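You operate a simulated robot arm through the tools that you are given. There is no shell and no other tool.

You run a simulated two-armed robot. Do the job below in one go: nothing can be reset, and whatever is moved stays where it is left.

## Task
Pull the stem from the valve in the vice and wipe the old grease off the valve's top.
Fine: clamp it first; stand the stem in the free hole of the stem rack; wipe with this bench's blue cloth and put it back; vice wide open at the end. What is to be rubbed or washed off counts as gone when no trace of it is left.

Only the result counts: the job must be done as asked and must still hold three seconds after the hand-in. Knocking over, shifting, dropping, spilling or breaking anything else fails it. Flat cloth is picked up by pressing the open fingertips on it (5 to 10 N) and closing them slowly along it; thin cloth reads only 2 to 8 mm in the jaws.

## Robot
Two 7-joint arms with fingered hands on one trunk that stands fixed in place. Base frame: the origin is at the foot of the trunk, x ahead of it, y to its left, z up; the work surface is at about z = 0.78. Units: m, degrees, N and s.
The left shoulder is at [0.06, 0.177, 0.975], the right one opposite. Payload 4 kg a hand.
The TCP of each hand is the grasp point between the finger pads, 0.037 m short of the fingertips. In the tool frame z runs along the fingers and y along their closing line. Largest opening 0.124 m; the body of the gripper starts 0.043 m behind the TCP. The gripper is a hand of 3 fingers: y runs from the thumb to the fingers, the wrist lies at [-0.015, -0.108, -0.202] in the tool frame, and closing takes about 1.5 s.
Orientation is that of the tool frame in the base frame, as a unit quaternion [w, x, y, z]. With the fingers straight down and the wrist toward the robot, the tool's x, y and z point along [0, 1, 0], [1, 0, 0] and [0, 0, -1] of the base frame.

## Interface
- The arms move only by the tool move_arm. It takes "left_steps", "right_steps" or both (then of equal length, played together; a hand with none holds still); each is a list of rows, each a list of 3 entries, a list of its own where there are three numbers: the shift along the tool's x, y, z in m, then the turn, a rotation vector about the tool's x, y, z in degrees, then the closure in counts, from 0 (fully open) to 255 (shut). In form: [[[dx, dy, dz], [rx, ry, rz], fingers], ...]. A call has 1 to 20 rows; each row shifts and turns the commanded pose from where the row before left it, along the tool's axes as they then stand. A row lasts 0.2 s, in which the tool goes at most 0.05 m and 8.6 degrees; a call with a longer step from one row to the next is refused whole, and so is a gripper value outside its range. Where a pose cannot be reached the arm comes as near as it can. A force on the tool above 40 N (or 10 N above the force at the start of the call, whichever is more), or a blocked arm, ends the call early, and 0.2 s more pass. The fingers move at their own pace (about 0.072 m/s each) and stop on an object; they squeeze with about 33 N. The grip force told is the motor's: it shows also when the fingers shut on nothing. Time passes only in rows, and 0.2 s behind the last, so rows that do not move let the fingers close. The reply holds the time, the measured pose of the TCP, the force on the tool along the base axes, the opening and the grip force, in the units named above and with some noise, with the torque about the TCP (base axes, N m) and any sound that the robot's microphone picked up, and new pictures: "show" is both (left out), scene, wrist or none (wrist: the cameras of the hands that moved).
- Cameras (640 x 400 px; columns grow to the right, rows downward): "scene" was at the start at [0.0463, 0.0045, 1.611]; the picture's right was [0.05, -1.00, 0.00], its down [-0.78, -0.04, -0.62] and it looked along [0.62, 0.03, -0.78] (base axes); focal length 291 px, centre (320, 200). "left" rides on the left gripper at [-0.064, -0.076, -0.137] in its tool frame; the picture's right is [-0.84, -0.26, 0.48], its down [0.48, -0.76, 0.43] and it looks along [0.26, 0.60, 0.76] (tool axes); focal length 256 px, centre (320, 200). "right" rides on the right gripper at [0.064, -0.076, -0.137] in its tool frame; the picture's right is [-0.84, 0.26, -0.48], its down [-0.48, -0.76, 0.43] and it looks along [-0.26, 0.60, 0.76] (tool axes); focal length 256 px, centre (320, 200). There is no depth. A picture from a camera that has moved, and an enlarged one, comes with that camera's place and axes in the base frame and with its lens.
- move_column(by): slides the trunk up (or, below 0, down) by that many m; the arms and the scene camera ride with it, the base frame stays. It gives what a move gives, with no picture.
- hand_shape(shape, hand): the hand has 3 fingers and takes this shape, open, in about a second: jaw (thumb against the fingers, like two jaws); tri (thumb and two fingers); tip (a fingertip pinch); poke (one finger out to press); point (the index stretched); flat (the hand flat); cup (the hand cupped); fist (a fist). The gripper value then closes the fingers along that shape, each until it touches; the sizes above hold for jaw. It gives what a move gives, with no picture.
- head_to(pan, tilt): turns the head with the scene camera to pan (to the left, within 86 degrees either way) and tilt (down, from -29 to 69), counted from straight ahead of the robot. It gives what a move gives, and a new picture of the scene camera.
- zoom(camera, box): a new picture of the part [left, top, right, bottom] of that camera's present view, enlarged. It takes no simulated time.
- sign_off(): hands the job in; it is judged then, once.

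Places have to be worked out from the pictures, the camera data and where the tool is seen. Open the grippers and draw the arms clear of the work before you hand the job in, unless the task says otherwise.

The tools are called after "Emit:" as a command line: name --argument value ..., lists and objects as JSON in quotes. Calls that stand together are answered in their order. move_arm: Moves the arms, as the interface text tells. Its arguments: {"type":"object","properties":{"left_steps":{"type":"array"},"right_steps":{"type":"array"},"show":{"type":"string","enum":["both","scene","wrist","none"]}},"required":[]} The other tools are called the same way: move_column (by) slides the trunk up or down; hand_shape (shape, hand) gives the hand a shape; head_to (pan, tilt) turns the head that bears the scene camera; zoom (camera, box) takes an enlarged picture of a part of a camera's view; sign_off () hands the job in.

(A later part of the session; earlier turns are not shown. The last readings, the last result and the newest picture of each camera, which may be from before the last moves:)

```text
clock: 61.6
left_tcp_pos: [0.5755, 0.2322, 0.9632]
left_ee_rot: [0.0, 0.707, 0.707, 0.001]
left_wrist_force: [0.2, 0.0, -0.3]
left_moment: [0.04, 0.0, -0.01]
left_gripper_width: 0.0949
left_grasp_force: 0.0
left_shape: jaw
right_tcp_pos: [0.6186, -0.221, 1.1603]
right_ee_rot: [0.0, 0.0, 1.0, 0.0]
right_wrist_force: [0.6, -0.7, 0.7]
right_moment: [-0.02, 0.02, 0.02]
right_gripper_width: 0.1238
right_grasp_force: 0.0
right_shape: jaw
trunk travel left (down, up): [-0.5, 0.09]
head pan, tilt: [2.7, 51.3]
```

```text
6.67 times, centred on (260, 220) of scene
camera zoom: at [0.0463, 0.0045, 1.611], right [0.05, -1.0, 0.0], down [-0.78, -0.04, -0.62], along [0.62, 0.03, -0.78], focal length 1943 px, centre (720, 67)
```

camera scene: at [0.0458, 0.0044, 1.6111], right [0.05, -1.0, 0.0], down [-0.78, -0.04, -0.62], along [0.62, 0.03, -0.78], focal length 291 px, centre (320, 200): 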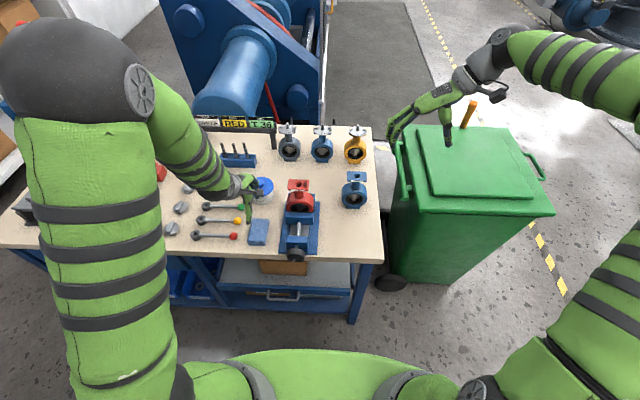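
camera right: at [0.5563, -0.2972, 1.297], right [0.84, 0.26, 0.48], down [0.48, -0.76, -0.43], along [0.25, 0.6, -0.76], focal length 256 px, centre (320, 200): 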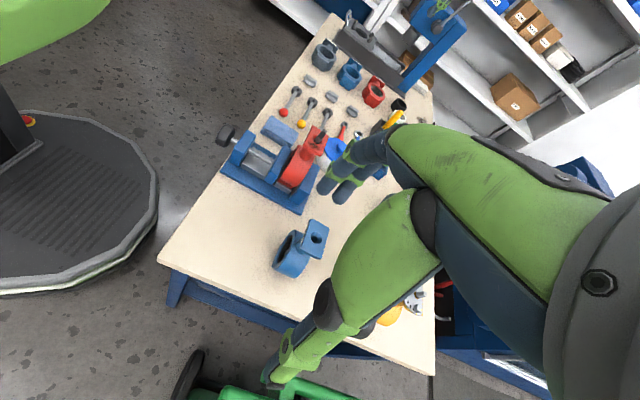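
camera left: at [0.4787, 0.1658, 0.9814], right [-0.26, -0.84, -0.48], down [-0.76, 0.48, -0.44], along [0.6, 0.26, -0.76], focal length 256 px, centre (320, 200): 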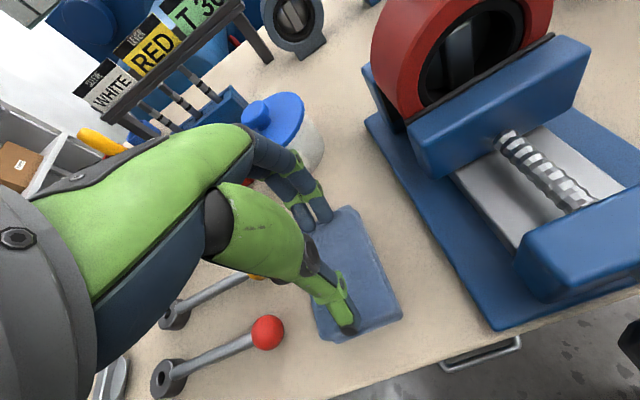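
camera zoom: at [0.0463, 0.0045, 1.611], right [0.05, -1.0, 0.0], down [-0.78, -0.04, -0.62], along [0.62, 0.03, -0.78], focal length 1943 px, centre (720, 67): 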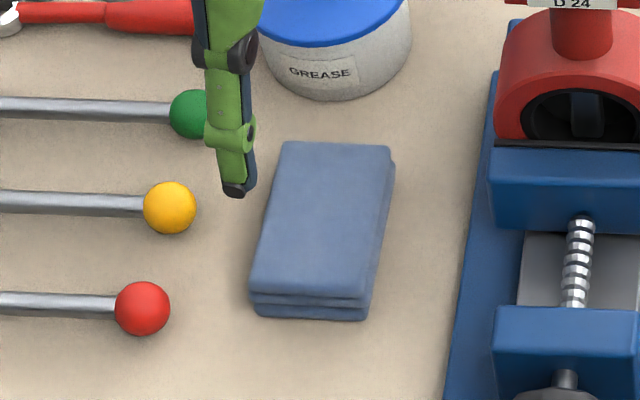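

The cloth stayed a neat pad, just slid 29 mm to about (0.582, 0.228); its original centre was (0.555, 0.229). I will grip it by its long sides instead, so I raise and turn the left hand 88° to close along y.

Emit:
move_arm --left_steps '[[[0, 0, -0.04], [0, 0, 0], 90], [[0, 0, -0.02], [0, 0, 8], 90], [[0, 0, 0], [0, 0, 8], 90], [[0, 0, 0], [0, 0, 8], 90], [[0, 0, 0], [0, 0, 8], 90], [[0, 0, 0], [0, 0, 8], 90], [[0, 0, 0], [0, 0, 8], 90], [[0, 0, 0], [0, 0, 8], 90], [[0, 0, 0], [0, 0, 8], 90], [[0, 0, 0], [0, 0, 8], 90], [[0, 0, 0], [0, 0, 8], 90], [[0, 0, 0], [0, 0, 8], 90], [[0, 0, 0], [0, 0, 0], 90]]' --show "both"

```text
clock: 64.4
left_tcp_pos: [0.5761, 0.2304, 1.0239]
left_ee_rot: [0.001, 1.0, 0.016, 0.0]
left_wrist_force: [0.2, 0.5, 0.4]
left_moment: [0.01, -0.02, -0.05]
left_gripper_width: 0.0803
left_grasp_force: 0.0
left_shape: jaw
right_tcp_pos: [0.6202, -0.2219, 1.1596]
right_ee_rot: [0.0, -0.001, 1.0, 0.0]
right_wrist_force: [0.6, 0.2, -0.5]
right_moment: [-0.01, -0.02, 0.02]
right_gripper_width: 0.1237
right_grasp_force: 0.0
right_shape: jaw
trunk travel left (down, up): [-0.5, 0.09]
head pan, tilt: [2.7, 51.3]
camera scene: at [0.0462, 0.0045, 1.611], right [0.05, -1.0, 0.0], down [-0.78, -0.04, -0.62], along [0.62, 0.03, -0.78], focal length 291 px, centre (320, 200)
camera left: at [0.509, 0.3038, 1.1613], right [-0.85, 0.23, -0.48], down [0.46, 0.78, -0.43], along [0.27, -0.59, -0.76], focal length 256 px, centre (320, 200)
```

scene: 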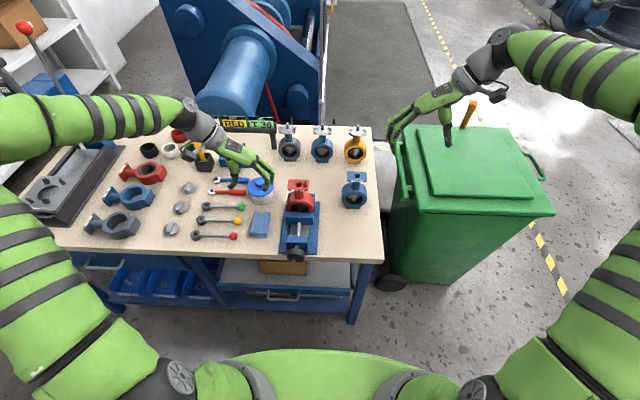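
left: 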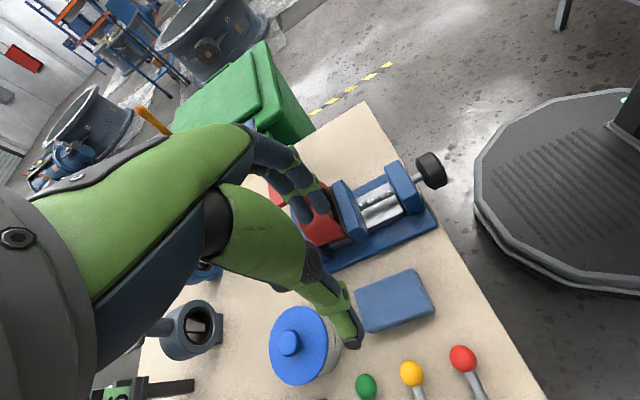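

The hand now closes across the cloth's width. I lower it to about 15 mm above the pad and check the straddle.

Emit:
move_arm --left_steps '[[[0.005, 0.0024, 0.04], [0, 0, 0], 90], [[0, 0, 0.04], [0, 0, 0], 90], [[0, 0, 0.04], [0, 0, 0], 90], [[0, 0, 0.04], [0, 0, 0], 90], [[0, 0, 0], [0, 0, 0], 90]]' --show "wrist"

Emit:
zoom --camera "left" --box '[260, 160, 460, 360]'

Emit:
zoom --camera "scene" --box '[220, 170, 310, 250]'

Emit:
zoom --camera "right" --box '[250, 90, 330, 170]'

```text
clock: 65.6
left_tcp_pos: [0.582, 0.2289, 0.8646]
left_ee_rot: [0.0, 1.0, 0.018, 0.0]
left_wrist_force: [0.4, 0.4, 0.2]
left_moment: [-0.03, -0.02, 0.01]
left_gripper_width: 0.0802
left_grasp_force: 0.0
left_shape: jaw
right_tcp_pos: [0.6204, -0.2197, 1.1603]
right_ee_rot: [0.0, 0.0, 1.0, 0.0]
right_wrist_force: [0.1, 0.2, -0.1]
right_moment: [0.0, 0.01, -0.01]
right_gripper_width: 0.1238
right_grasp_force: 0.0
right_shape: jaw
trunk travel left (down, up): [-0.5, 0.09]
head pan, tilt: [2.7, 51.3]
camera left: at [0.5142, 0.302, 1.0008], right [-0.85, 0.23, -0.48], down [0.46, 0.78, -0.43], along [0.28, -0.59, -0.76], focal length 256 px, centre (320, 200)
```

left: 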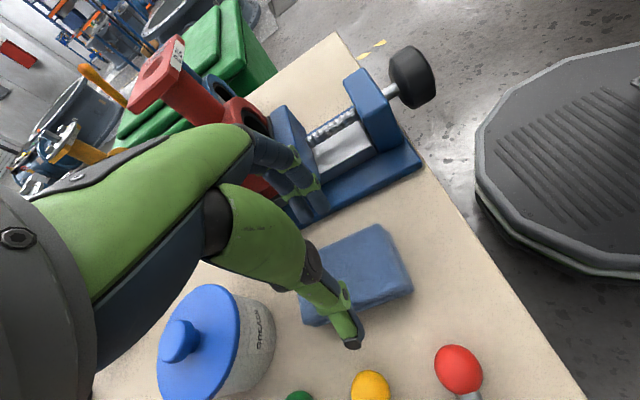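

```text
2.00 times, centred on (360, 260) of left
camera zoom: at [0.5142, 0.302, 1.0008], right [-0.85, 0.23, -0.48], down [0.46, 0.78, -0.43], along [0.28, -0.59, -0.76], focal length 512 px, centre (240, 80)
```

zoom: 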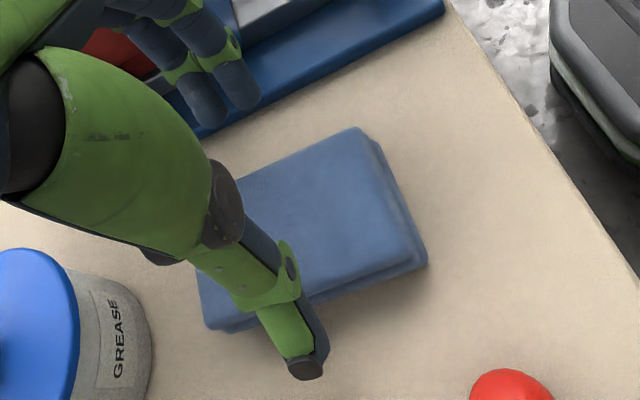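

```text
5.00 times, centred on (265, 210) of scene
camera zoom: at [0.0461, 0.0044, 1.6111], right [0.05, -1.0, 0.0], down [-0.78, -0.04, -0.62], along [0.62, 0.03, -0.78], focal length 1457 px, centre (595, 150)
```

zoom: 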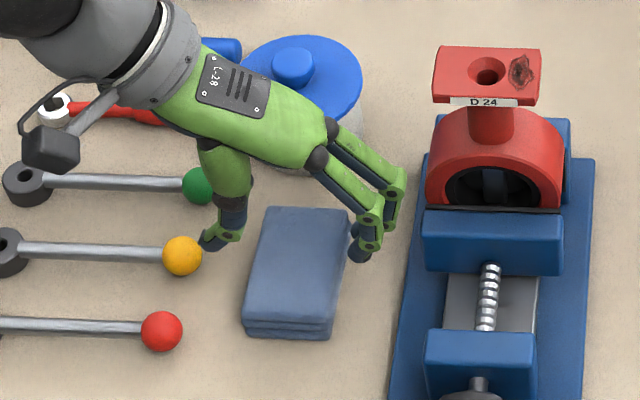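

```text
5.00 times, centred on (290, 130) of right
camera zoom: at [0.5562, -0.2972, 1.2968], right [0.84, 0.26, 0.48], down [0.48, -0.76, -0.43], along [0.26, 0.6, -0.76], focal length 1280 px, centre (470, 550)
```

zoom: 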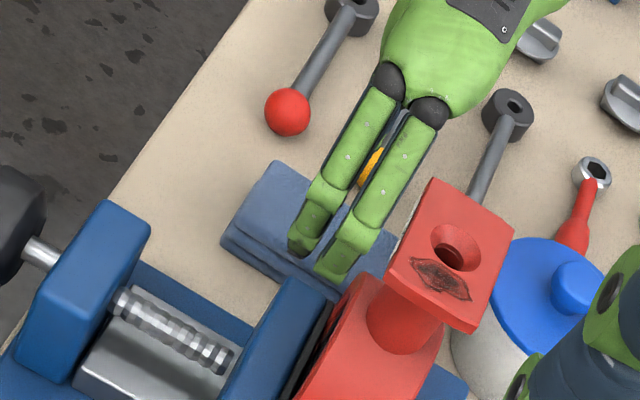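

The thumb fits between the cloth and the yellow ball. I narrow the opening a little and lower beside the pad to tip height z of about 0.788.

Emit:
move_arm --left_steps '[[[0, 0, 0.01], [0, 0, 0], 108], [[0, 0, 0.015], [0, 0, 0], 108], [[0, 0, 0.01], [0, 0, 0], 108], [[0, 0, 0.004], [0, 0, 0], 108], [[0, 0, 0], [0, 0, 0], 108]]' --show "none"

Emit:
zoom --camera "left" --box '[260, 160, 460, 360]'

Emit:
zoom --camera "scene" --box '[230, 190, 290, 250]'

```text
clock: 66.8
left_tcp_pos: [0.5827, 0.2286, 0.8263]
left_ee_rot: [0.0, 1.0, 0.017, 0.0]
left_wrist_force: [-0.6, 2.2, 5.7]
left_moment: [0.26, 0.04, 0.0]
left_gripper_width: 0.0733
left_grasp_force: 0.1
left_shape: jaw
right_tcp_pos: [0.6204, -0.2196, 1.1598]
right_ee_rot: [0.0, 0.0, 1.0, 0.0]
right_wrist_force: [0.1, -0.1, 0.0]
right_moment: [0.01, 0.01, 0.01]
right_gripper_width: 0.1239
right_grasp_force: 0.2
right_shape: jaw
trunk travel left (down, up): [-0.5, 0.09]
head pan, tilt: [2.7, 51.3]
```

```text
2.00 times, centred on (360, 260) of left
camera zoom: at [0.515, 0.3021, 0.9623], right [-0.85, 0.23, -0.48], down [0.46, 0.78, -0.43], along [0.28, -0.59, -0.76], focal length 512 px, centre (240, 80)
```

zoom: 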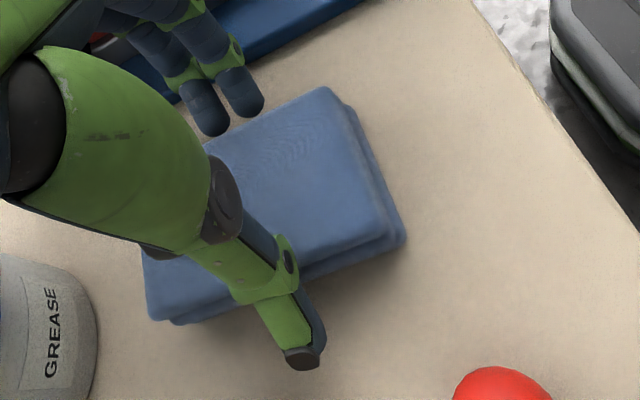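

```text
6.67 times, centred on (260, 220) of scene
camera zoom: at [0.0459, 0.0045, 1.6111], right [0.05, -1.0, 0.0], down [-0.78, -0.04, -0.62], along [0.62, 0.03, -0.78], focal length 1943 px, centre (720, 67)
```

zoom: 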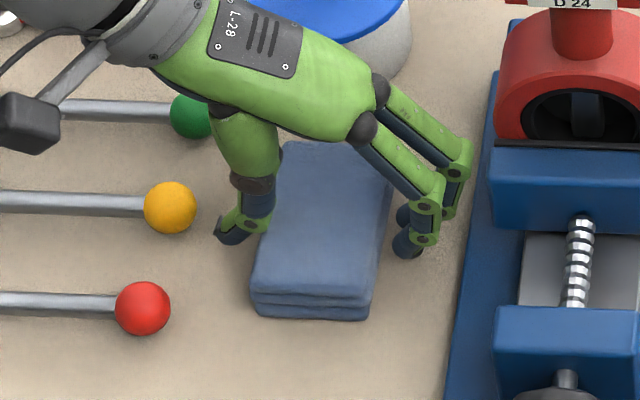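

The thumb tip just touches (about 6 N upward), so I raise 2 mm and close gently on the pad's sides.

Emit:
move_arm --left_steps '[[[0, 0, -0.002], [0, 0, 0], 115], [[0, 0, 0], [0, 0, 0], 125], [[0, 0, 0], [0, 0, 0], 135], [[0, 0, 0], [0, 0, 0], 145], [[0, 0, 0], [0, 0, 0], 155], [[0, 0, 0], [0, 0, 0], 165]]' --show "none"

Emit:
zoom --camera "left" --box '[260, 160, 460, 360]'

Emit:
zoom --camera "scene" --box '[230, 190, 290, 250]'

```text
clock: 68.2
left_tcp_pos: [0.5826, 0.2289, 0.8275]
left_ee_rot: [0.0, 1.0, 0.017, 0.001]
left_wrist_force: [-1.0, 2.4, 4.6]
left_moment: [0.17, 0.06, -0.03]
left_gripper_width: 0.0629
left_grasp_force: 33.0
left_shape: jaw
right_tcp_pos: [0.6196, -0.2195, 1.1606]
right_ee_rot: [0.0, 0.0, 1.0, 0.0]
right_wrist_force: [-0.7, -0.5, 0.1]
right_moment: [0.0, 0.0, -0.01]
right_gripper_width: 0.1238
right_grasp_force: 0.0
right_shape: jaw
trunk travel left (down, up): [-0.5, 0.09]
head pan, tilt: [2.7, 51.3]
```

```text
2.00 times, centred on (360, 260) of left
camera zoom: at [0.515, 0.302, 0.9642], right [-0.85, 0.23, -0.48], down [0.46, 0.78, -0.43], along [0.28, -0.59, -0.76], focal length 512 px, centre (240, 80)
```

zoom: 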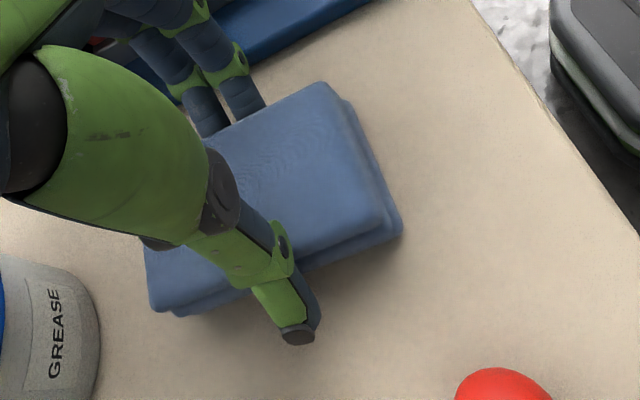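

```text
6.67 times, centred on (260, 220) of scene
camera zoom: at [0.046, 0.0045, 1.6111], right [0.05, -1.0, 0.0], down [-0.78, -0.04, -0.62], along [0.62, 0.03, -0.78], focal length 1943 px, centre (720, 67)
```

zoom: 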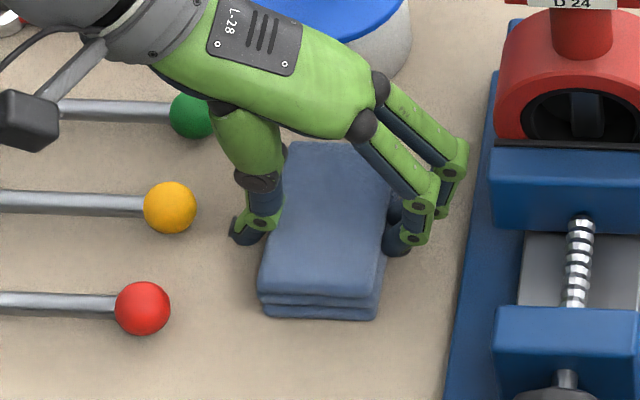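

The pad resists at 63 mm with 33 N, so it is stiff enough to carry this way. I firm the grip and lift 3 cm to check.

Emit:
move_arm --left_steps '[[[0, 0, 0], [0, 0, 0], 200], [[0, 0, 0], [0, 0, 0], 255], [[0, 0, -0.005], [0, 0, 0], 255], [[0, 0, -0.01], [0, 0, 0], 255], [[0, 0, -0.015], [0, 0, 0], 255], [[0, 0, 0], [0, 0, 0], 255]]' --show "wrist"

Emit:
zoom --camera "scene" --box '[230, 190, 290, 250]'

Emit:
zoom --camera "right" --box '[250, 90, 330, 170]'

```text
clock: 69.6
left_tcp_pos: [0.5811, 0.2285, 0.8577]
left_ee_rot: [-0.001, 1.0, 0.017, -0.001]
left_wrist_force: [-0.2, -0.3, -1.1]
left_moment: [0.0, -0.02, 0.02]
left_gripper_width: 0.0625
left_grasp_force: 33.3
left_shape: jaw
right_tcp_pos: [0.6205, -0.2212, 1.1606]
right_ee_rot: [0.001, 0.0, 1.0, 0.0]
right_wrist_force: [-0.7, -0.1, 0.3]
right_moment: [-0.02, 0.0, 0.03]
right_gripper_width: 0.1238
right_grasp_force: 0.0
right_shape: jaw
trunk travel left (down, up): [-0.5, 0.09]
head pan, tilt: [2.7, 51.3]
camera left: at [0.5131, 0.3019, 0.9939], right [-0.85, 0.23, -0.48], down [0.46, 0.78, -0.43], along [0.28, -0.59, -0.76], focal length 256 px, centre (320, 200)
```

left: 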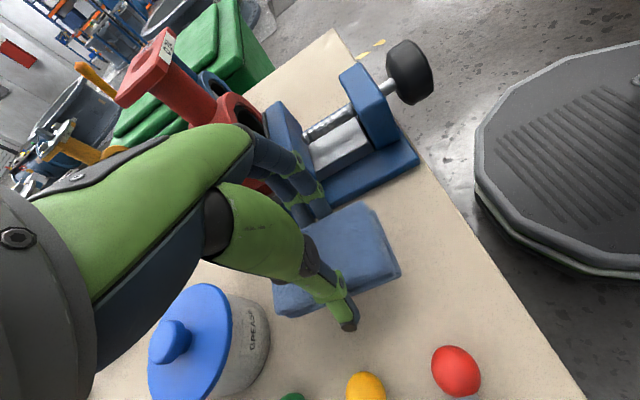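

```text
6.67 times, centred on (260, 220) of scene
camera zoom: at [0.0465, 0.0046, 1.611], right [0.05, -1.0, 0.0], down [-0.78, -0.04, -0.62], along [0.62, 0.03, -0.78], focal length 1943 px, centre (720, 67)
```

zoom: 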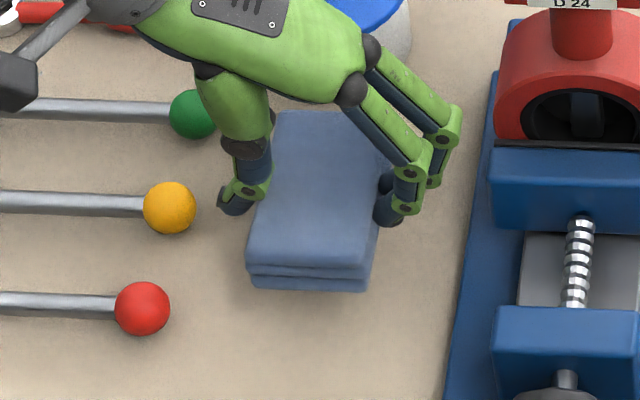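

```text
5.00 times, centred on (290, 130) of right
camera zoom: at [0.5565, -0.297, 1.2967], right [0.84, 0.26, 0.48], down [0.48, -0.76, -0.43], along [0.26, 0.6, -0.76], focal length 1280 px, centre (470, 550)
```

zoom: 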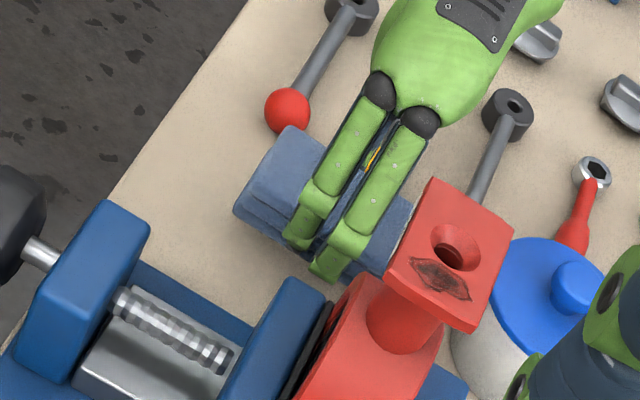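

The pad is held level, its underside about 47 mm below the TCP. I raise it and carry it over the grease patch, which I put at (0.619, 0.073, 0.96).

Emit:
move_arm --left_steps '[[[0, 0, -0.045], [0, 0, 0], 255], [[0, 0, -0.045], [0, 0, 0], 255], [[0, 0, -0.045], [0, 0, 0], 255], [[0, 0, -0.045], [0, 0, 0], 255], [[0, 0, -0.02], [0, 0, 0], 255], [[0.0085, 0.0379, 0], [0, 0, 0], 255], [[0.0085, 0.0379, 0], [0, 0, 0], 255], [[0.0085, 0.0379, 0], [0, 0, 0], 255], [[0.0085, 0.0379, 0], [0, 0, 0], 255], [[0, 0, 0], [0, 0, 0], 255]]' --show "both"

Emit:
zoom --camera "scene" --box '[270, 140, 340, 210]'

Emit:
zoom --camera "right" --box '[260, 60, 380, 180]'

```text
clock: 71.8
left_tcp_pos: [0.6187, 0.0773, 1.0595]
left_ee_rot: [0.0, 1.0, 0.017, -0.001]
left_wrist_force: [-1.0, -0.3, 0.3]
left_moment: [-0.01, 0.01, -0.03]
left_gripper_width: 0.0627
left_grasp_force: 32.9
left_shape: jaw
right_tcp_pos: [0.6199, -0.2199, 1.1598]
right_ee_rot: [-0.001, 0.0, 1.0, 0.0]
right_wrist_force: [-0.2, 0.5, -0.2]
right_moment: [0.02, 0.0, -0.02]
right_gripper_width: 0.1238
right_grasp_force: 0.0
right_shape: jaw
trunk travel left (down, up): [-0.5, 0.09]
head pan, tilt: [2.7, 51.3]
camera scene: at [0.0462, 0.0048, 1.611], right [0.05, -1.0, 0.0], down [-0.78, -0.04, -0.62], along [0.62, 0.03, -0.78], focal length 291 px, centre (320, 200)
camera left: at [0.5519, 0.1505, 1.1958], right [-0.85, 0.23, -0.48], down [0.46, 0.78, -0.43], along [0.28, -0.59, -0.76], focal length 256 px, centre (320, 200)
```

scene: 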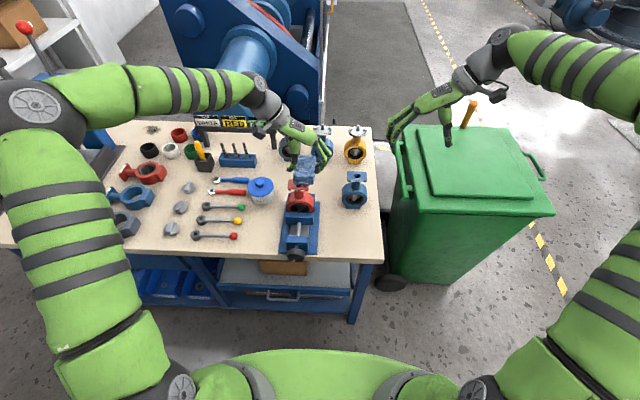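
left: 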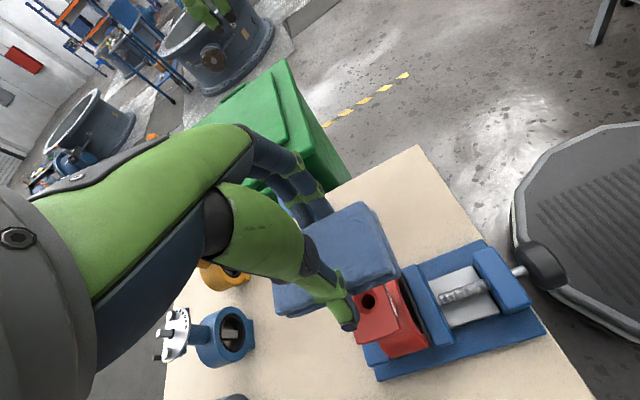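

```text
5.71 times, centred on (305, 175) of scene
camera zoom: at [0.0462, 0.0048, 1.611], right [0.05, -1.0, 0.0], down [-0.78, -0.04, -0.62], along [0.62, 0.03, -0.78], focal length 1665 px, centre (406, 343)
```

zoom: 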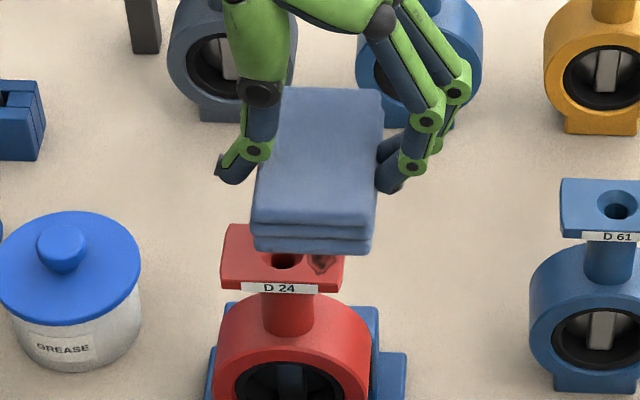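

```text
3.33 times, centred on (320, 120) of right
camera zoom: at [0.5563, -0.2967, 1.2969], right [0.84, 0.26, 0.48], down [0.48, -0.76, -0.43], along [0.26, 0.6, -0.76], focal length 853 px, centre (320, 467)
```

zoom: 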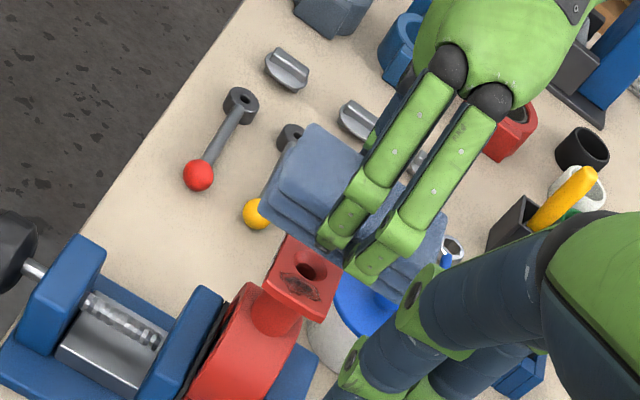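

The pad is over the plate. I lower it in decreasing steps until it presses lightly on the plate.

Emit:
move_arm --left_steps '[[[0, 0, 0.02], [0, 0, 0], 255], [[0, 0, 0.015], [0, 0, 0], 255], [[0, 0, 0.006], [0, 0, 0], 255], [[0, 0, 0.004], [0, 0, 0], 255], [[0, 0, 0], [0, 0, 0], 255]]' --show "none"

Emit:
zoom --camera "right" --box '[260, 60, 380, 180]'

```text
clock: 73.0
left_tcp_pos: [0.6211, 0.0776, 1.0127]
left_ee_rot: [-0.001, 1.0, 0.018, 0.0]
left_wrist_force: [-0.3, -0.2, -0.6]
left_moment: [0.01, -0.02, 0.01]
left_gripper_width: 0.0624
left_grasp_force: 32.9
left_shape: jaw
right_tcp_pos: [0.6192, -0.2207, 1.1593]
right_ee_rot: [0.0, 0.0, 1.0, 0.0]
right_wrist_force: [-0.3, 0.9, -0.5]
right_moment: [0.01, -0.01, 0.01]
right_gripper_width: 0.124
right_grasp_force: 0.0
right_shape: jaw
trunk travel left (down, up): [-0.5, 0.09]
head pan, tilt: [2.7, 51.3]
```

```text
3.33 times, centred on (320, 120) of right
camera zoom: at [0.5564, -0.2971, 1.2967], right [0.84, 0.26, 0.48], down [0.48, -0.76, -0.43], along [0.26, 0.6, -0.76], focal length 853 px, centre (320, 467)
```

zoom: 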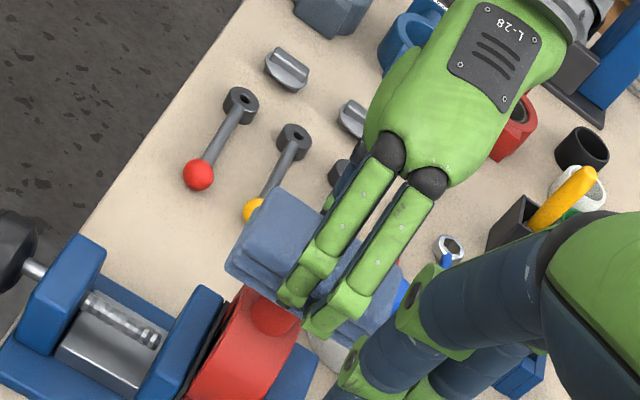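

No contact yet at TCP z = 1.013. I go down in 2 mm steps.

Emit:
move_arm --left_steps '[[[0, 0, 0.002], [0, 0, 0], 255], [[0, 0, 0.002], [0, 0, 0], 255], [[0, 0, 0.002], [0, 0, 0], 255]]' --show "none"

```text
clock: 73.8
left_tcp_pos: [0.6206, 0.078, 1.01]
left_ee_rot: [0.001, 1.0, 0.018, 0.0]
left_wrist_force: [1.5, 0.1, 13.7]
left_moment: [0.2, 0.01, -0.05]
left_gripper_width: 0.0626
left_grasp_force: 33.0
left_shape: jaw
right_tcp_pos: [0.6205, -0.22, 1.1592]
right_ee_rot: [0.0, 0.0, 1.0, -0.001]
right_wrist_force: [0.1, 0.3, -0.1]
right_moment: [0.01, -0.02, 0.0]
right_gripper_width: 0.1238
right_grasp_force: 0.1
right_shape: jaw
trunk travel left (down, up): [-0.5, 0.09]
head pan, tilt: [2.7, 51.3]
```

The pad presses on the plate with about 13 N. I rub back and forth over the patch.

Emit:
move_arm --left_steps '[[[0.01, 0, 0], [0, 0, 0], 255], [[0.01, 0, 0], [0, 0, 0], 255], [[-0.01, 0, 0], [0, 0, 0], 255], [[-0.01, 0, 0], [0, 0, 0], 255], [[-0.01, 0, 0], [0, 0, 0], 255], [[-0.01, 0, 0], [0, 0, 0], 255], [[0.01, 0, 0], [0, 0, 0], 255], [[0.01, 0.008, 0], [0, 0, 0], 255], [[0.01, 0, 0], [0, 0, 0], 255], [[0.01, 0, 0], [0, 0, 0], 255], [[-0.01, 0, 0], [0, 0, 0], 255], [[-0.01, 0, 0], [0, 0, 0], 255], [[-0.01, 0, 0], [0, 0, 0], 255], [[-0.01, 0, 0], [0, 0, 0], 255], [[0.01, -0.008, 0], [0, 0, 0], 255], [[0.01, -0.008, 0], [0, 0, 0], 255], [[0.01, 0, 0], [0, 0, 0], 255], [[-0.01, 0, 0], [0, 0, 0], 255], [[-0.01, 0, 0], [0, 0, 0], 255], [[0.01, 0.008, 0], [0, 0, 0], 255]]' --show "none"

Emit:
zoom --camera "right" --box '[260, 60, 380, 180]'

Emit:
zoom --camera "scene" --box '[270, 140, 340, 210]'

```text
clock: 78.0
left_tcp_pos: [0.6197, 0.0793, 1.0071]
left_ee_rot: [-0.001, 1.0, 0.018, 0.001]
left_wrist_force: [-5.7, 10.7, 31.8]
left_moment: [0.67, 0.26, -0.04]
left_gripper_width: 0.0629
left_grasp_force: 33.1
left_shape: jaw
right_tcp_pos: [0.6186, -0.2189, 1.1608]
right_ee_rot: [0.001, 0.0, 1.0, 0.0]
right_wrist_force: [0.5, 0.2, -0.8]
right_moment: [0.04, 0.02, 0.02]
right_gripper_width: 0.1239
right_grasp_force: 0.0
right_shape: jaw
trunk travel left (down, up): [-0.5, 0.09]
head pan, tilt: [2.7, 51.3]
```

```text
3.33 times, centred on (320, 120) of right
camera zoom: at [0.5543, -0.2958, 1.2981], right [0.84, 0.26, 0.48], down [0.48, -0.76, -0.43], along [0.26, 0.6, -0.76], focal length 853 px, centre (320, 467)
```

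zoom: 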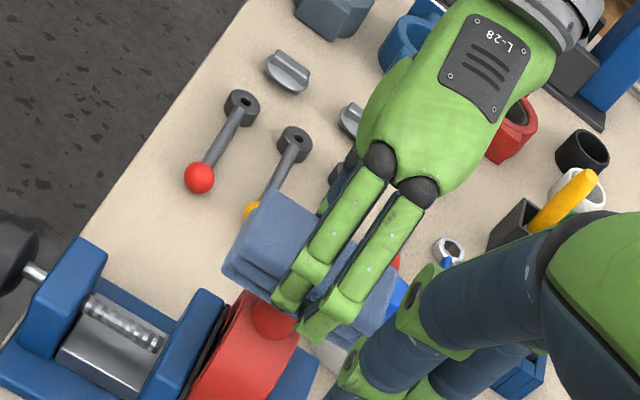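

```text
5.71 times, centred on (305, 175) of scene
camera zoom: at [0.0433, 0.0053, 1.6113], right [0.05, -1.0, 0.0], down [-0.78, -0.04, -0.63], along [0.63, 0.03, -0.78], focal length 1665 px, centre (406, 343)
```

zoom: 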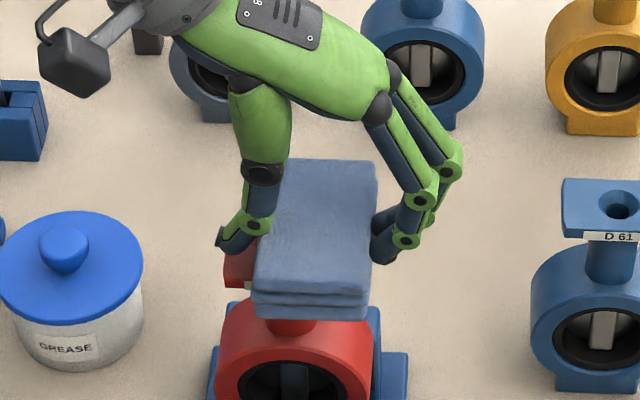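

The force rose to 32 N, so the thumb may be touching the plate. I lift off and inspect the grease.

Emit:
move_arm --left_steps '[[[0, 0, -0.01], [0, 0, 0], 255], [[0, 0, -0.03], [0, 0, 0], 255], [[0, -0.04, -0.02], [0, 0, 0], 255], [[0, -0.045, 0], [0, 0, 0], 255], [[0, -0.03, 0], [0, 0, 0], 255], [[0, 0, 0], [0, 0, 0], 255]]' --show "wrist"

Emit:
zoom --camera "scene" --box '[275, 170, 325, 215]'

Emit:
zoom --camera "right" --box '[260, 80, 360, 180]'

```text
clock: 79.4
left_tcp_pos: [0.6177, 0.1924, 1.0654]
left_ee_rot: [0.0, 1.0, 0.017, -0.001]
left_wrist_force: [-0.3, 0.2, -0.5]
left_moment: [-0.02, -0.01, -0.02]
left_gripper_width: 0.0626
left_grasp_force: 33.2
left_shape: jaw
right_tcp_pos: [0.621, -0.2199, 1.1601]
right_ee_rot: [0.0, 0.0, 1.0, 0.0]
right_wrist_force: [0.4, 0.4, 0.0]
right_moment: [-0.01, 0.03, -0.03]
right_gripper_width: 0.1239
right_grasp_force: 0.0
right_shape: jaw
trunk travel left (down, up): [-0.5, 0.09]
head pan, tilt: [2.7, 51.3]
camera left: at [0.5503, 0.2657, 1.2023], right [-0.85, 0.23, -0.48], down [0.46, 0.78, -0.43], along [0.28, -0.59, -0.76], focal length 256 px, centre (320, 200)
```

left: 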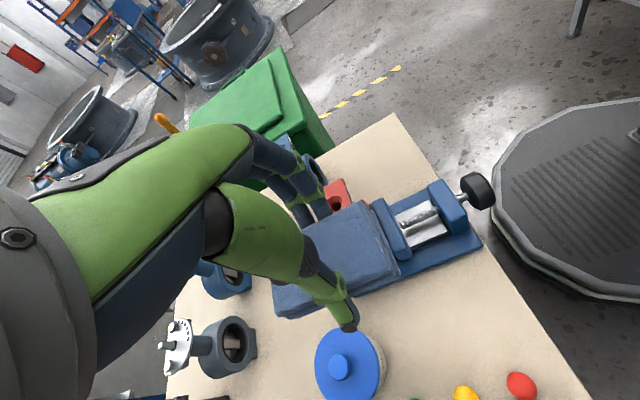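

```text
8.89 times, centred on (300, 192) of scene
camera zoom: at [0.0464, 0.0043, 1.611], right [0.05, -1.0, 0.0], down [-0.78, -0.04, -0.62], along [0.62, 0.03, -0.78], focal length 2590 px, centre (498, 267)
```

zoom: 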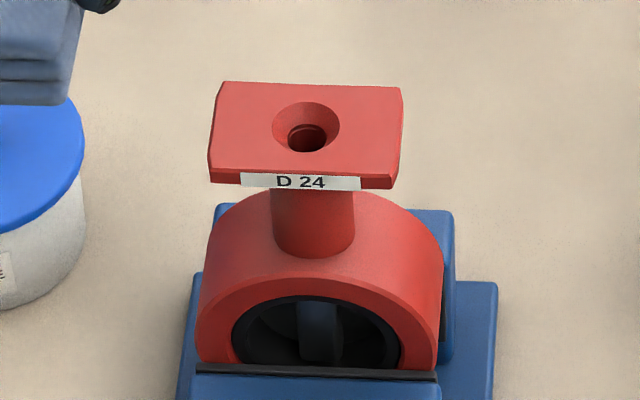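

```text
4.00 times, centred on (310, 130) of right
camera zoom: at [0.5565, -0.2973, 1.2966], right [0.84, 0.26, 0.48], down [0.48, -0.76, -0.43], along [0.26, 0.6, -0.76], focal length 1024 px, centre (360, 480)
```

zoom: 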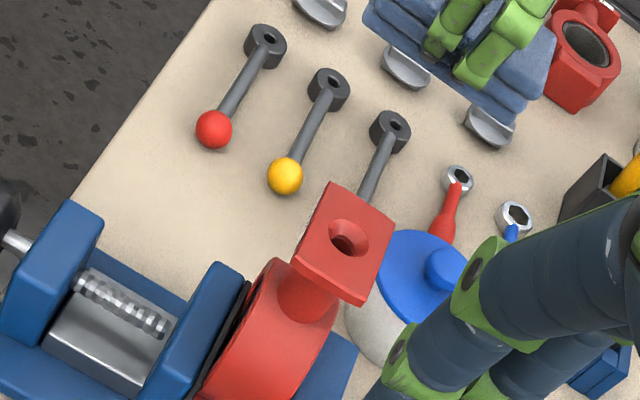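

The patch is gone as far as these views show. I enlarge the plate further to make sure no trace is left.

Emit:
zoom --camera "scene" --box '[288, 176, 316, 196]'

Emit:
zoom --camera "right" --box '[330, 120, 362, 160]'

Emit:
zoom --camera "right" --box '[325, 122, 365, 162]'

```text
16.00 times, centred on (302, 186) of scene
camera zoom: at [0.0464, 0.0043, 1.611], right [0.05, -1.0, 0.0], down [-0.78, -0.04, -0.62], along [0.62, 0.03, -0.78], focal length 4662 px, centre (608, 424)
```

zoom: 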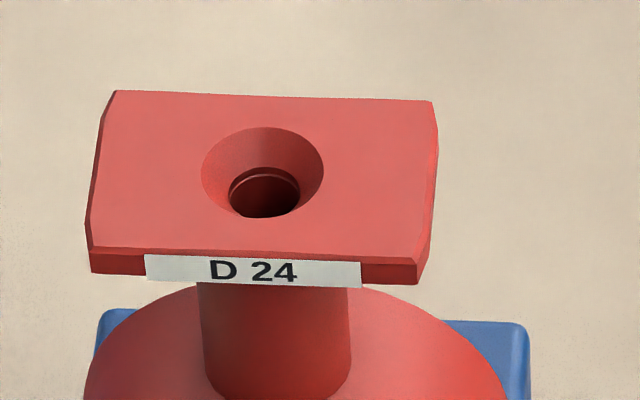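

```text
10.00 times, centred on (346, 140) of right
camera zoom: at [0.5565, -0.2973, 1.2966], right [0.84, 0.26, 0.48], down [0.48, -0.76, -0.43], along [0.26, 0.6, -0.76], focal length 2560 px, centre (60, 800)
```

zoom: 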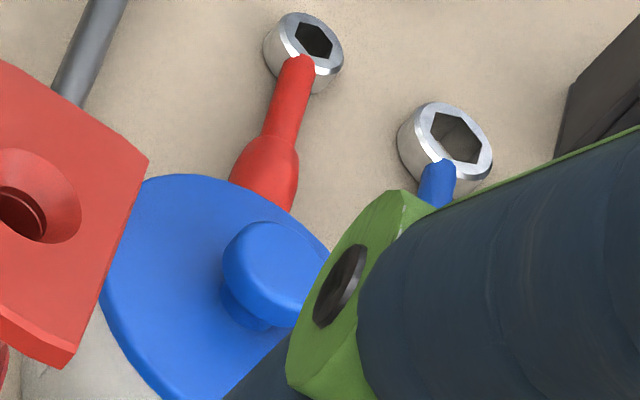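

```text
10.00 times, centred on (345, 142) of right
camera zoom: at [0.5565, -0.2973, 1.2966], right [0.84, 0.26, 0.48], down [0.48, -0.76, -0.43], along [0.26, 0.6, -0.76], focal length 2560 px, centre (70, 780)
```

zoom: 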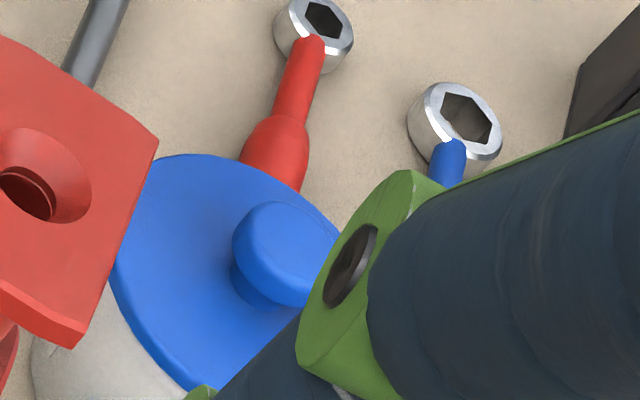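

The plate is clean. Before putting the cloth back I check how the pad sits in the hand now.

Emit:
zoom --camera "scene" --box '[230, 130, 310, 210]'

Emit:
zoom --camera "left" --box '[240, 160, 440, 360]'

```text
5.00 times, centred on (270, 170) of scene
camera zoom: at [0.0464, 0.0043, 1.611], right [0.05, -1.0, 0.0], down [-0.78, -0.04, -0.62], along [0.62, 0.03, -0.78], focal length 1457 px, centre (570, 350)
```

zoom: 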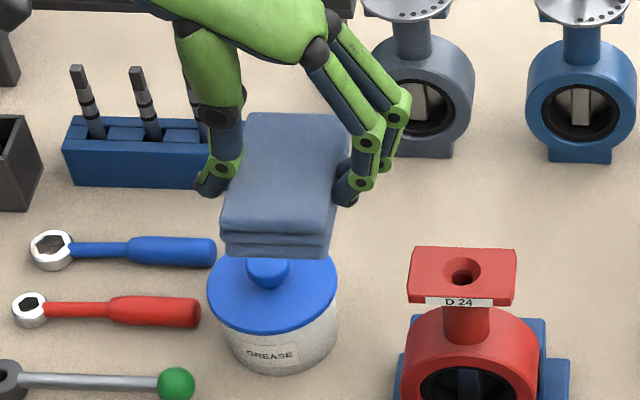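

```text
2.00 times, centred on (340, 260) of left
camera zoom: at [0.5503, 0.2657, 1.2023], right [-0.85, 0.23, -0.48], down [0.46, 0.78, -0.43], along [0.28, -0.59, -0.76], focal length 512 px, centre (280, 80)
```

zoom: 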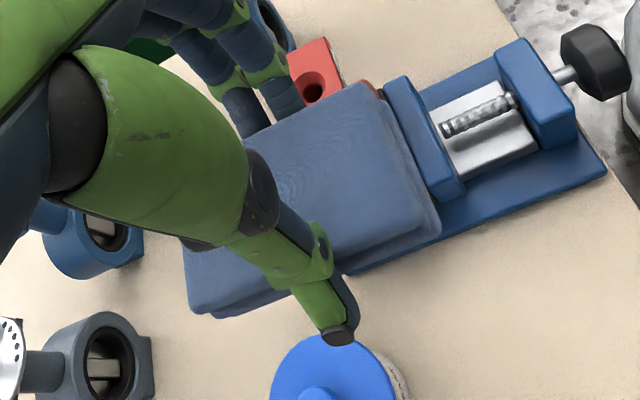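

The pad has not slipped; its centre is about (+2, −4) mm from the TCP. I carry it back above its original spot (0.555, 0.229) and lower to just above the bench.

Emit:
move_arm --left_steps '[[[-0.0317, -0.0217, 0], [0, 0, 0], 255], [[-0.0317, -0.0217, 0], [0, 0, 0], 255], [[0, 0, 0.04], [0, 0, 0], 255], [[0, 0, 0.04], [0, 0, 0], 255], [[0, 0, 0.04], [0, 0, 0], 255], [[0, 0, 0.04], [0, 0, 0], 255], [[0, 0, 0.04], [0, 0, 0], 255], [[0, 0, 0.02], [0, 0, 0], 255], [[0, 0, 0], [0, 0, 0], 255]]' --show "none"

Emit:
zoom --camera "scene" --box '[230, 190, 290, 250]'

Emit:
zoom --camera "left" --box '[240, 160, 440, 360]'

```text
clock: 81.4
left_tcp_pos: [0.5516, 0.2364, 0.846]
left_ee_rot: [-0.001, 1.0, 0.017, 0.0]
left_wrist_force: [1.1, -0.9, -0.3]
left_moment: [0.02, 0.03, -0.04]
left_gripper_width: 0.0623
left_grasp_force: 32.9
left_shape: jaw
right_tcp_pos: [0.6211, -0.22, 1.1602]
right_ee_rot: [0.0, 0.0, 1.0, -0.001]
right_wrist_force: [0.7, -0.5, -0.6]
right_moment: [0.01, 0.01, 0.0]
right_gripper_width: 0.1238
right_grasp_force: 0.1
right_shape: jaw
trunk travel left (down, up): [-0.5, 0.09]
head pan, tilt: [2.7, 51.3]
```

```text
6.67 times, centred on (260, 220) of scene
camera zoom: at [0.0463, 0.0045, 1.611], right [0.05, -1.0, 0.0], down [-0.78, -0.04, -0.62], along [0.62, 0.03, -0.78], focal length 1943 px, centre (720, 67)
```

zoom: 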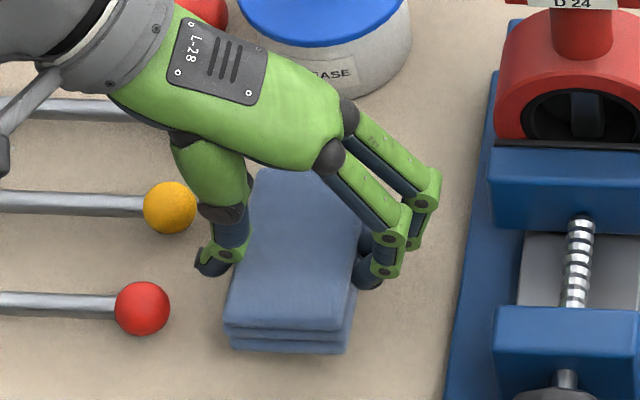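

```text
2.00 times, centred on (340, 260) of left
camera zoom: at [0.4842, 0.3086, 0.9823], right [-0.85, 0.23, -0.48], down [0.46, 0.78, -0.43], along [0.28, -0.59, -0.76], focal length 512 px, centre (280, 80)
```

zoom: 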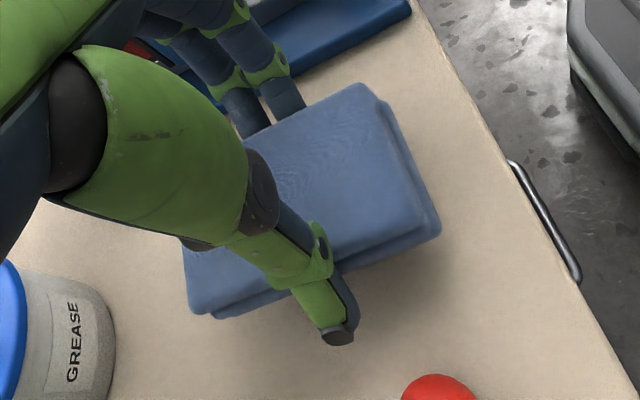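

The pad is about 18 mm up; to match its original outline it needs about 2 mm toward the robot and 4 mm to the right. I adjust and set it down softly.

Emit:
move_arm --left_steps '[[[-0.002, 0.004, 0.006], [0, 0, 0], 255], [[0, 0, 0.006], [0, 0, 0], 255], [[0, 0, 0.003], [0, 0, 0], 255], [[0, 0, 0.002], [0, 0, 0], 255], [[0, 0, 0], [0, 0, 0], 255]]' --show "none"

```text
clock: 82.6
left_tcp_pos: [0.5495, 0.2316, 0.8301]
left_ee_rot: [0.0, 1.0, 0.017, 0.0]
left_wrist_force: [0.4, 0.1, -0.5]
left_moment: [0.0, 0.01, -0.03]
left_gripper_width: 0.0625
left_grasp_force: 33.2
left_shape: jaw
right_tcp_pos: [0.6204, -0.2187, 1.16]
right_ee_rot: [0.0, -0.001, 1.0, 0.0]
right_wrist_force: [-0.7, 0.4, -0.7]
right_moment: [0.02, 0.0, -0.05]
right_gripper_width: 0.1238
right_grasp_force: 0.1
right_shape: jaw
trunk travel left (down, up): [-0.5, 0.09]
head pan, tilt: [2.7, 51.3]
```

No contact yet at 0.830. I continue in 1 mm steps to touch the bench.

Emit:
move_arm --left_steps '[[[0, 0, 0.001], [0, 0, 0], 255], [[0, 0, 0.001], [0, 0, 0], 255], [[0, 0, 0.001], [0, 0, 0], 255], [[0, 0, 0], [0, 0, 0], 255]]' --show "none"

Emit:
zoom --camera "scene" --box '[230, 190, 290, 250]'

```text
clock: 83.6
left_tcp_pos: [0.5496, 0.2302, 0.8288]
left_ee_rot: [0.0, 1.0, 0.018, 0.001]
left_wrist_force: [-1.2, 2.7, 10.4]
left_moment: [0.3, 0.01, -0.01]
left_gripper_width: 0.0628
left_grasp_force: 33.6
left_shape: jaw
right_tcp_pos: [0.6203, -0.2204, 1.1603]
right_ee_rot: [0.0, 0.0, 1.0, 0.0]
right_wrist_force: [-0.3, -0.6, -0.8]
right_moment: [0.03, 0.0, 0.01]
right_gripper_width: 0.1238
right_grasp_force: 0.0
right_shape: jaw
trunk travel left (down, up): [-0.5, 0.09]
head pan, tilt: [2.7, 51.3]
```

```text
6.67 times, centred on (260, 220) of scene
camera zoom: at [0.0456, 0.0044, 1.6112], right [0.05, -1.0, 0.0], down [-0.78, -0.04, -0.62], along [0.62, 0.03, -0.78], focal length 1943 px, centre (720, 67)
```

zoom: 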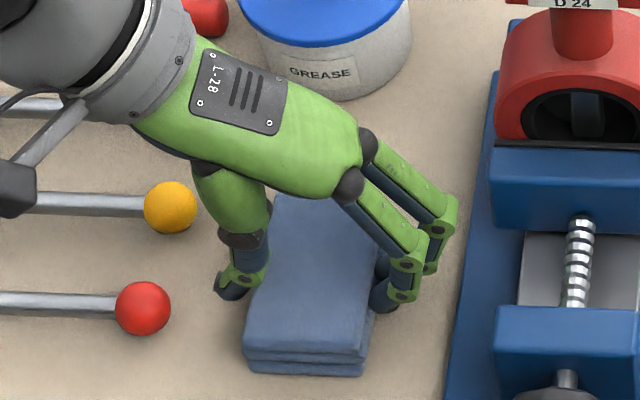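

The pad rests on the bench within about 3 mm of its old outline. I open slowly and lift away.

Emit:
move_arm --left_steps '[[[0, 0, -0.001], [0, 0, 0], 200], [[0, 0, 0], [0, 0, 0], 150], [[0, 0, 0], [0, 0, 0], 125], [[0, 0, 0], [0, 0, 0], 105], [[0, 0, 0], [0, 0, 0], 100], [[0, 0, -0.02], [0, 0, 0], 100], [[0, 0, -0.04], [0, 0, 0], 100], [[0, 0, -0.045], [0, 0, 0], 60], [[0, 0, -0.045], [0, 0, 0], 0], [[0, 0, -0.045], [0, 0, 0], 0]]' --show "none"

Emit:
zoom --camera "scene" --box '[230, 190, 290, 250]'

Emit:
zoom --camera "scene" --box '[240, 205, 290, 255]'

```text
clock: 85.8
left_tcp_pos: [0.549, 0.2304, 1.0225]
left_ee_rot: [0.0, 1.0, 0.016, 0.001]
left_wrist_force: [0.2, 0.8, 0.2]
left_moment: [0.03, -0.03, 0.0]
left_gripper_width: 0.1234
left_grasp_force: 0.0
left_shape: jaw
right_tcp_pos: [0.6205, -0.2212, 1.1586]
right_ee_rot: [0.0, 0.0, 1.0, 0.0]
right_wrist_force: [0.2, 0.1, 0.0]
right_moment: [-0.01, -0.01, -0.02]
right_gripper_width: 0.1237
right_grasp_force: 0.1
right_shape: jaw
trunk travel left (down, up): [-0.5, 0.09]
head pan, tilt: [2.7, 51.3]
```

```text
6.67 times, centred on (260, 220) of scene
camera zoom: at [0.0457, 0.0041, 1.611], right [0.05, -1.0, 0.0], down [-0.78, -0.04, -0.62], along [0.62, 0.03, -0.78], focal length 1943 px, centre (720, 67)
```

zoom: 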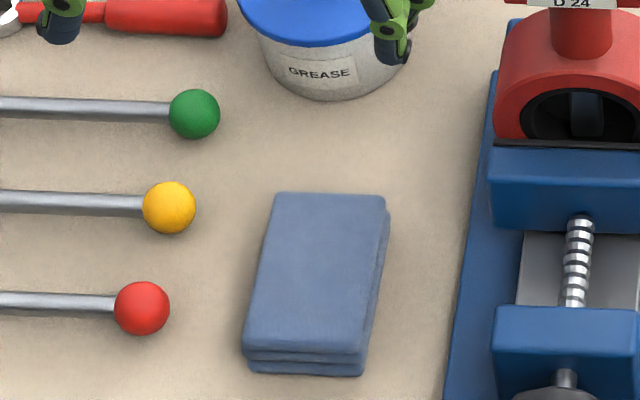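

```text
8.00 times, centred on (265, 230) of scene
camera zoom: at [0.0457, 0.0041, 1.611], right [0.05, -1.0, 0.0], down [-0.78, -0.04, -0.62], along [0.62, 0.03, -0.78], focal length 2331 px, centre (760, -40)
```

zoom: 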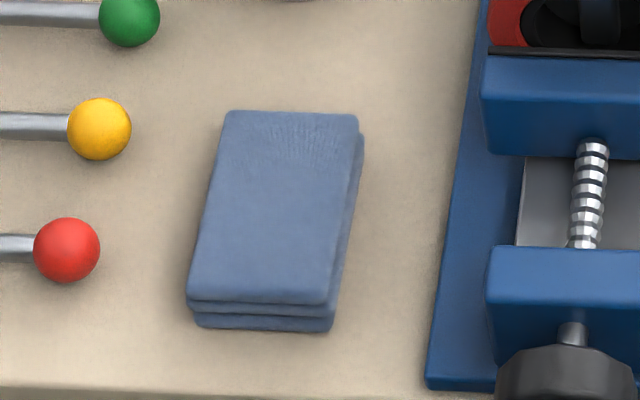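

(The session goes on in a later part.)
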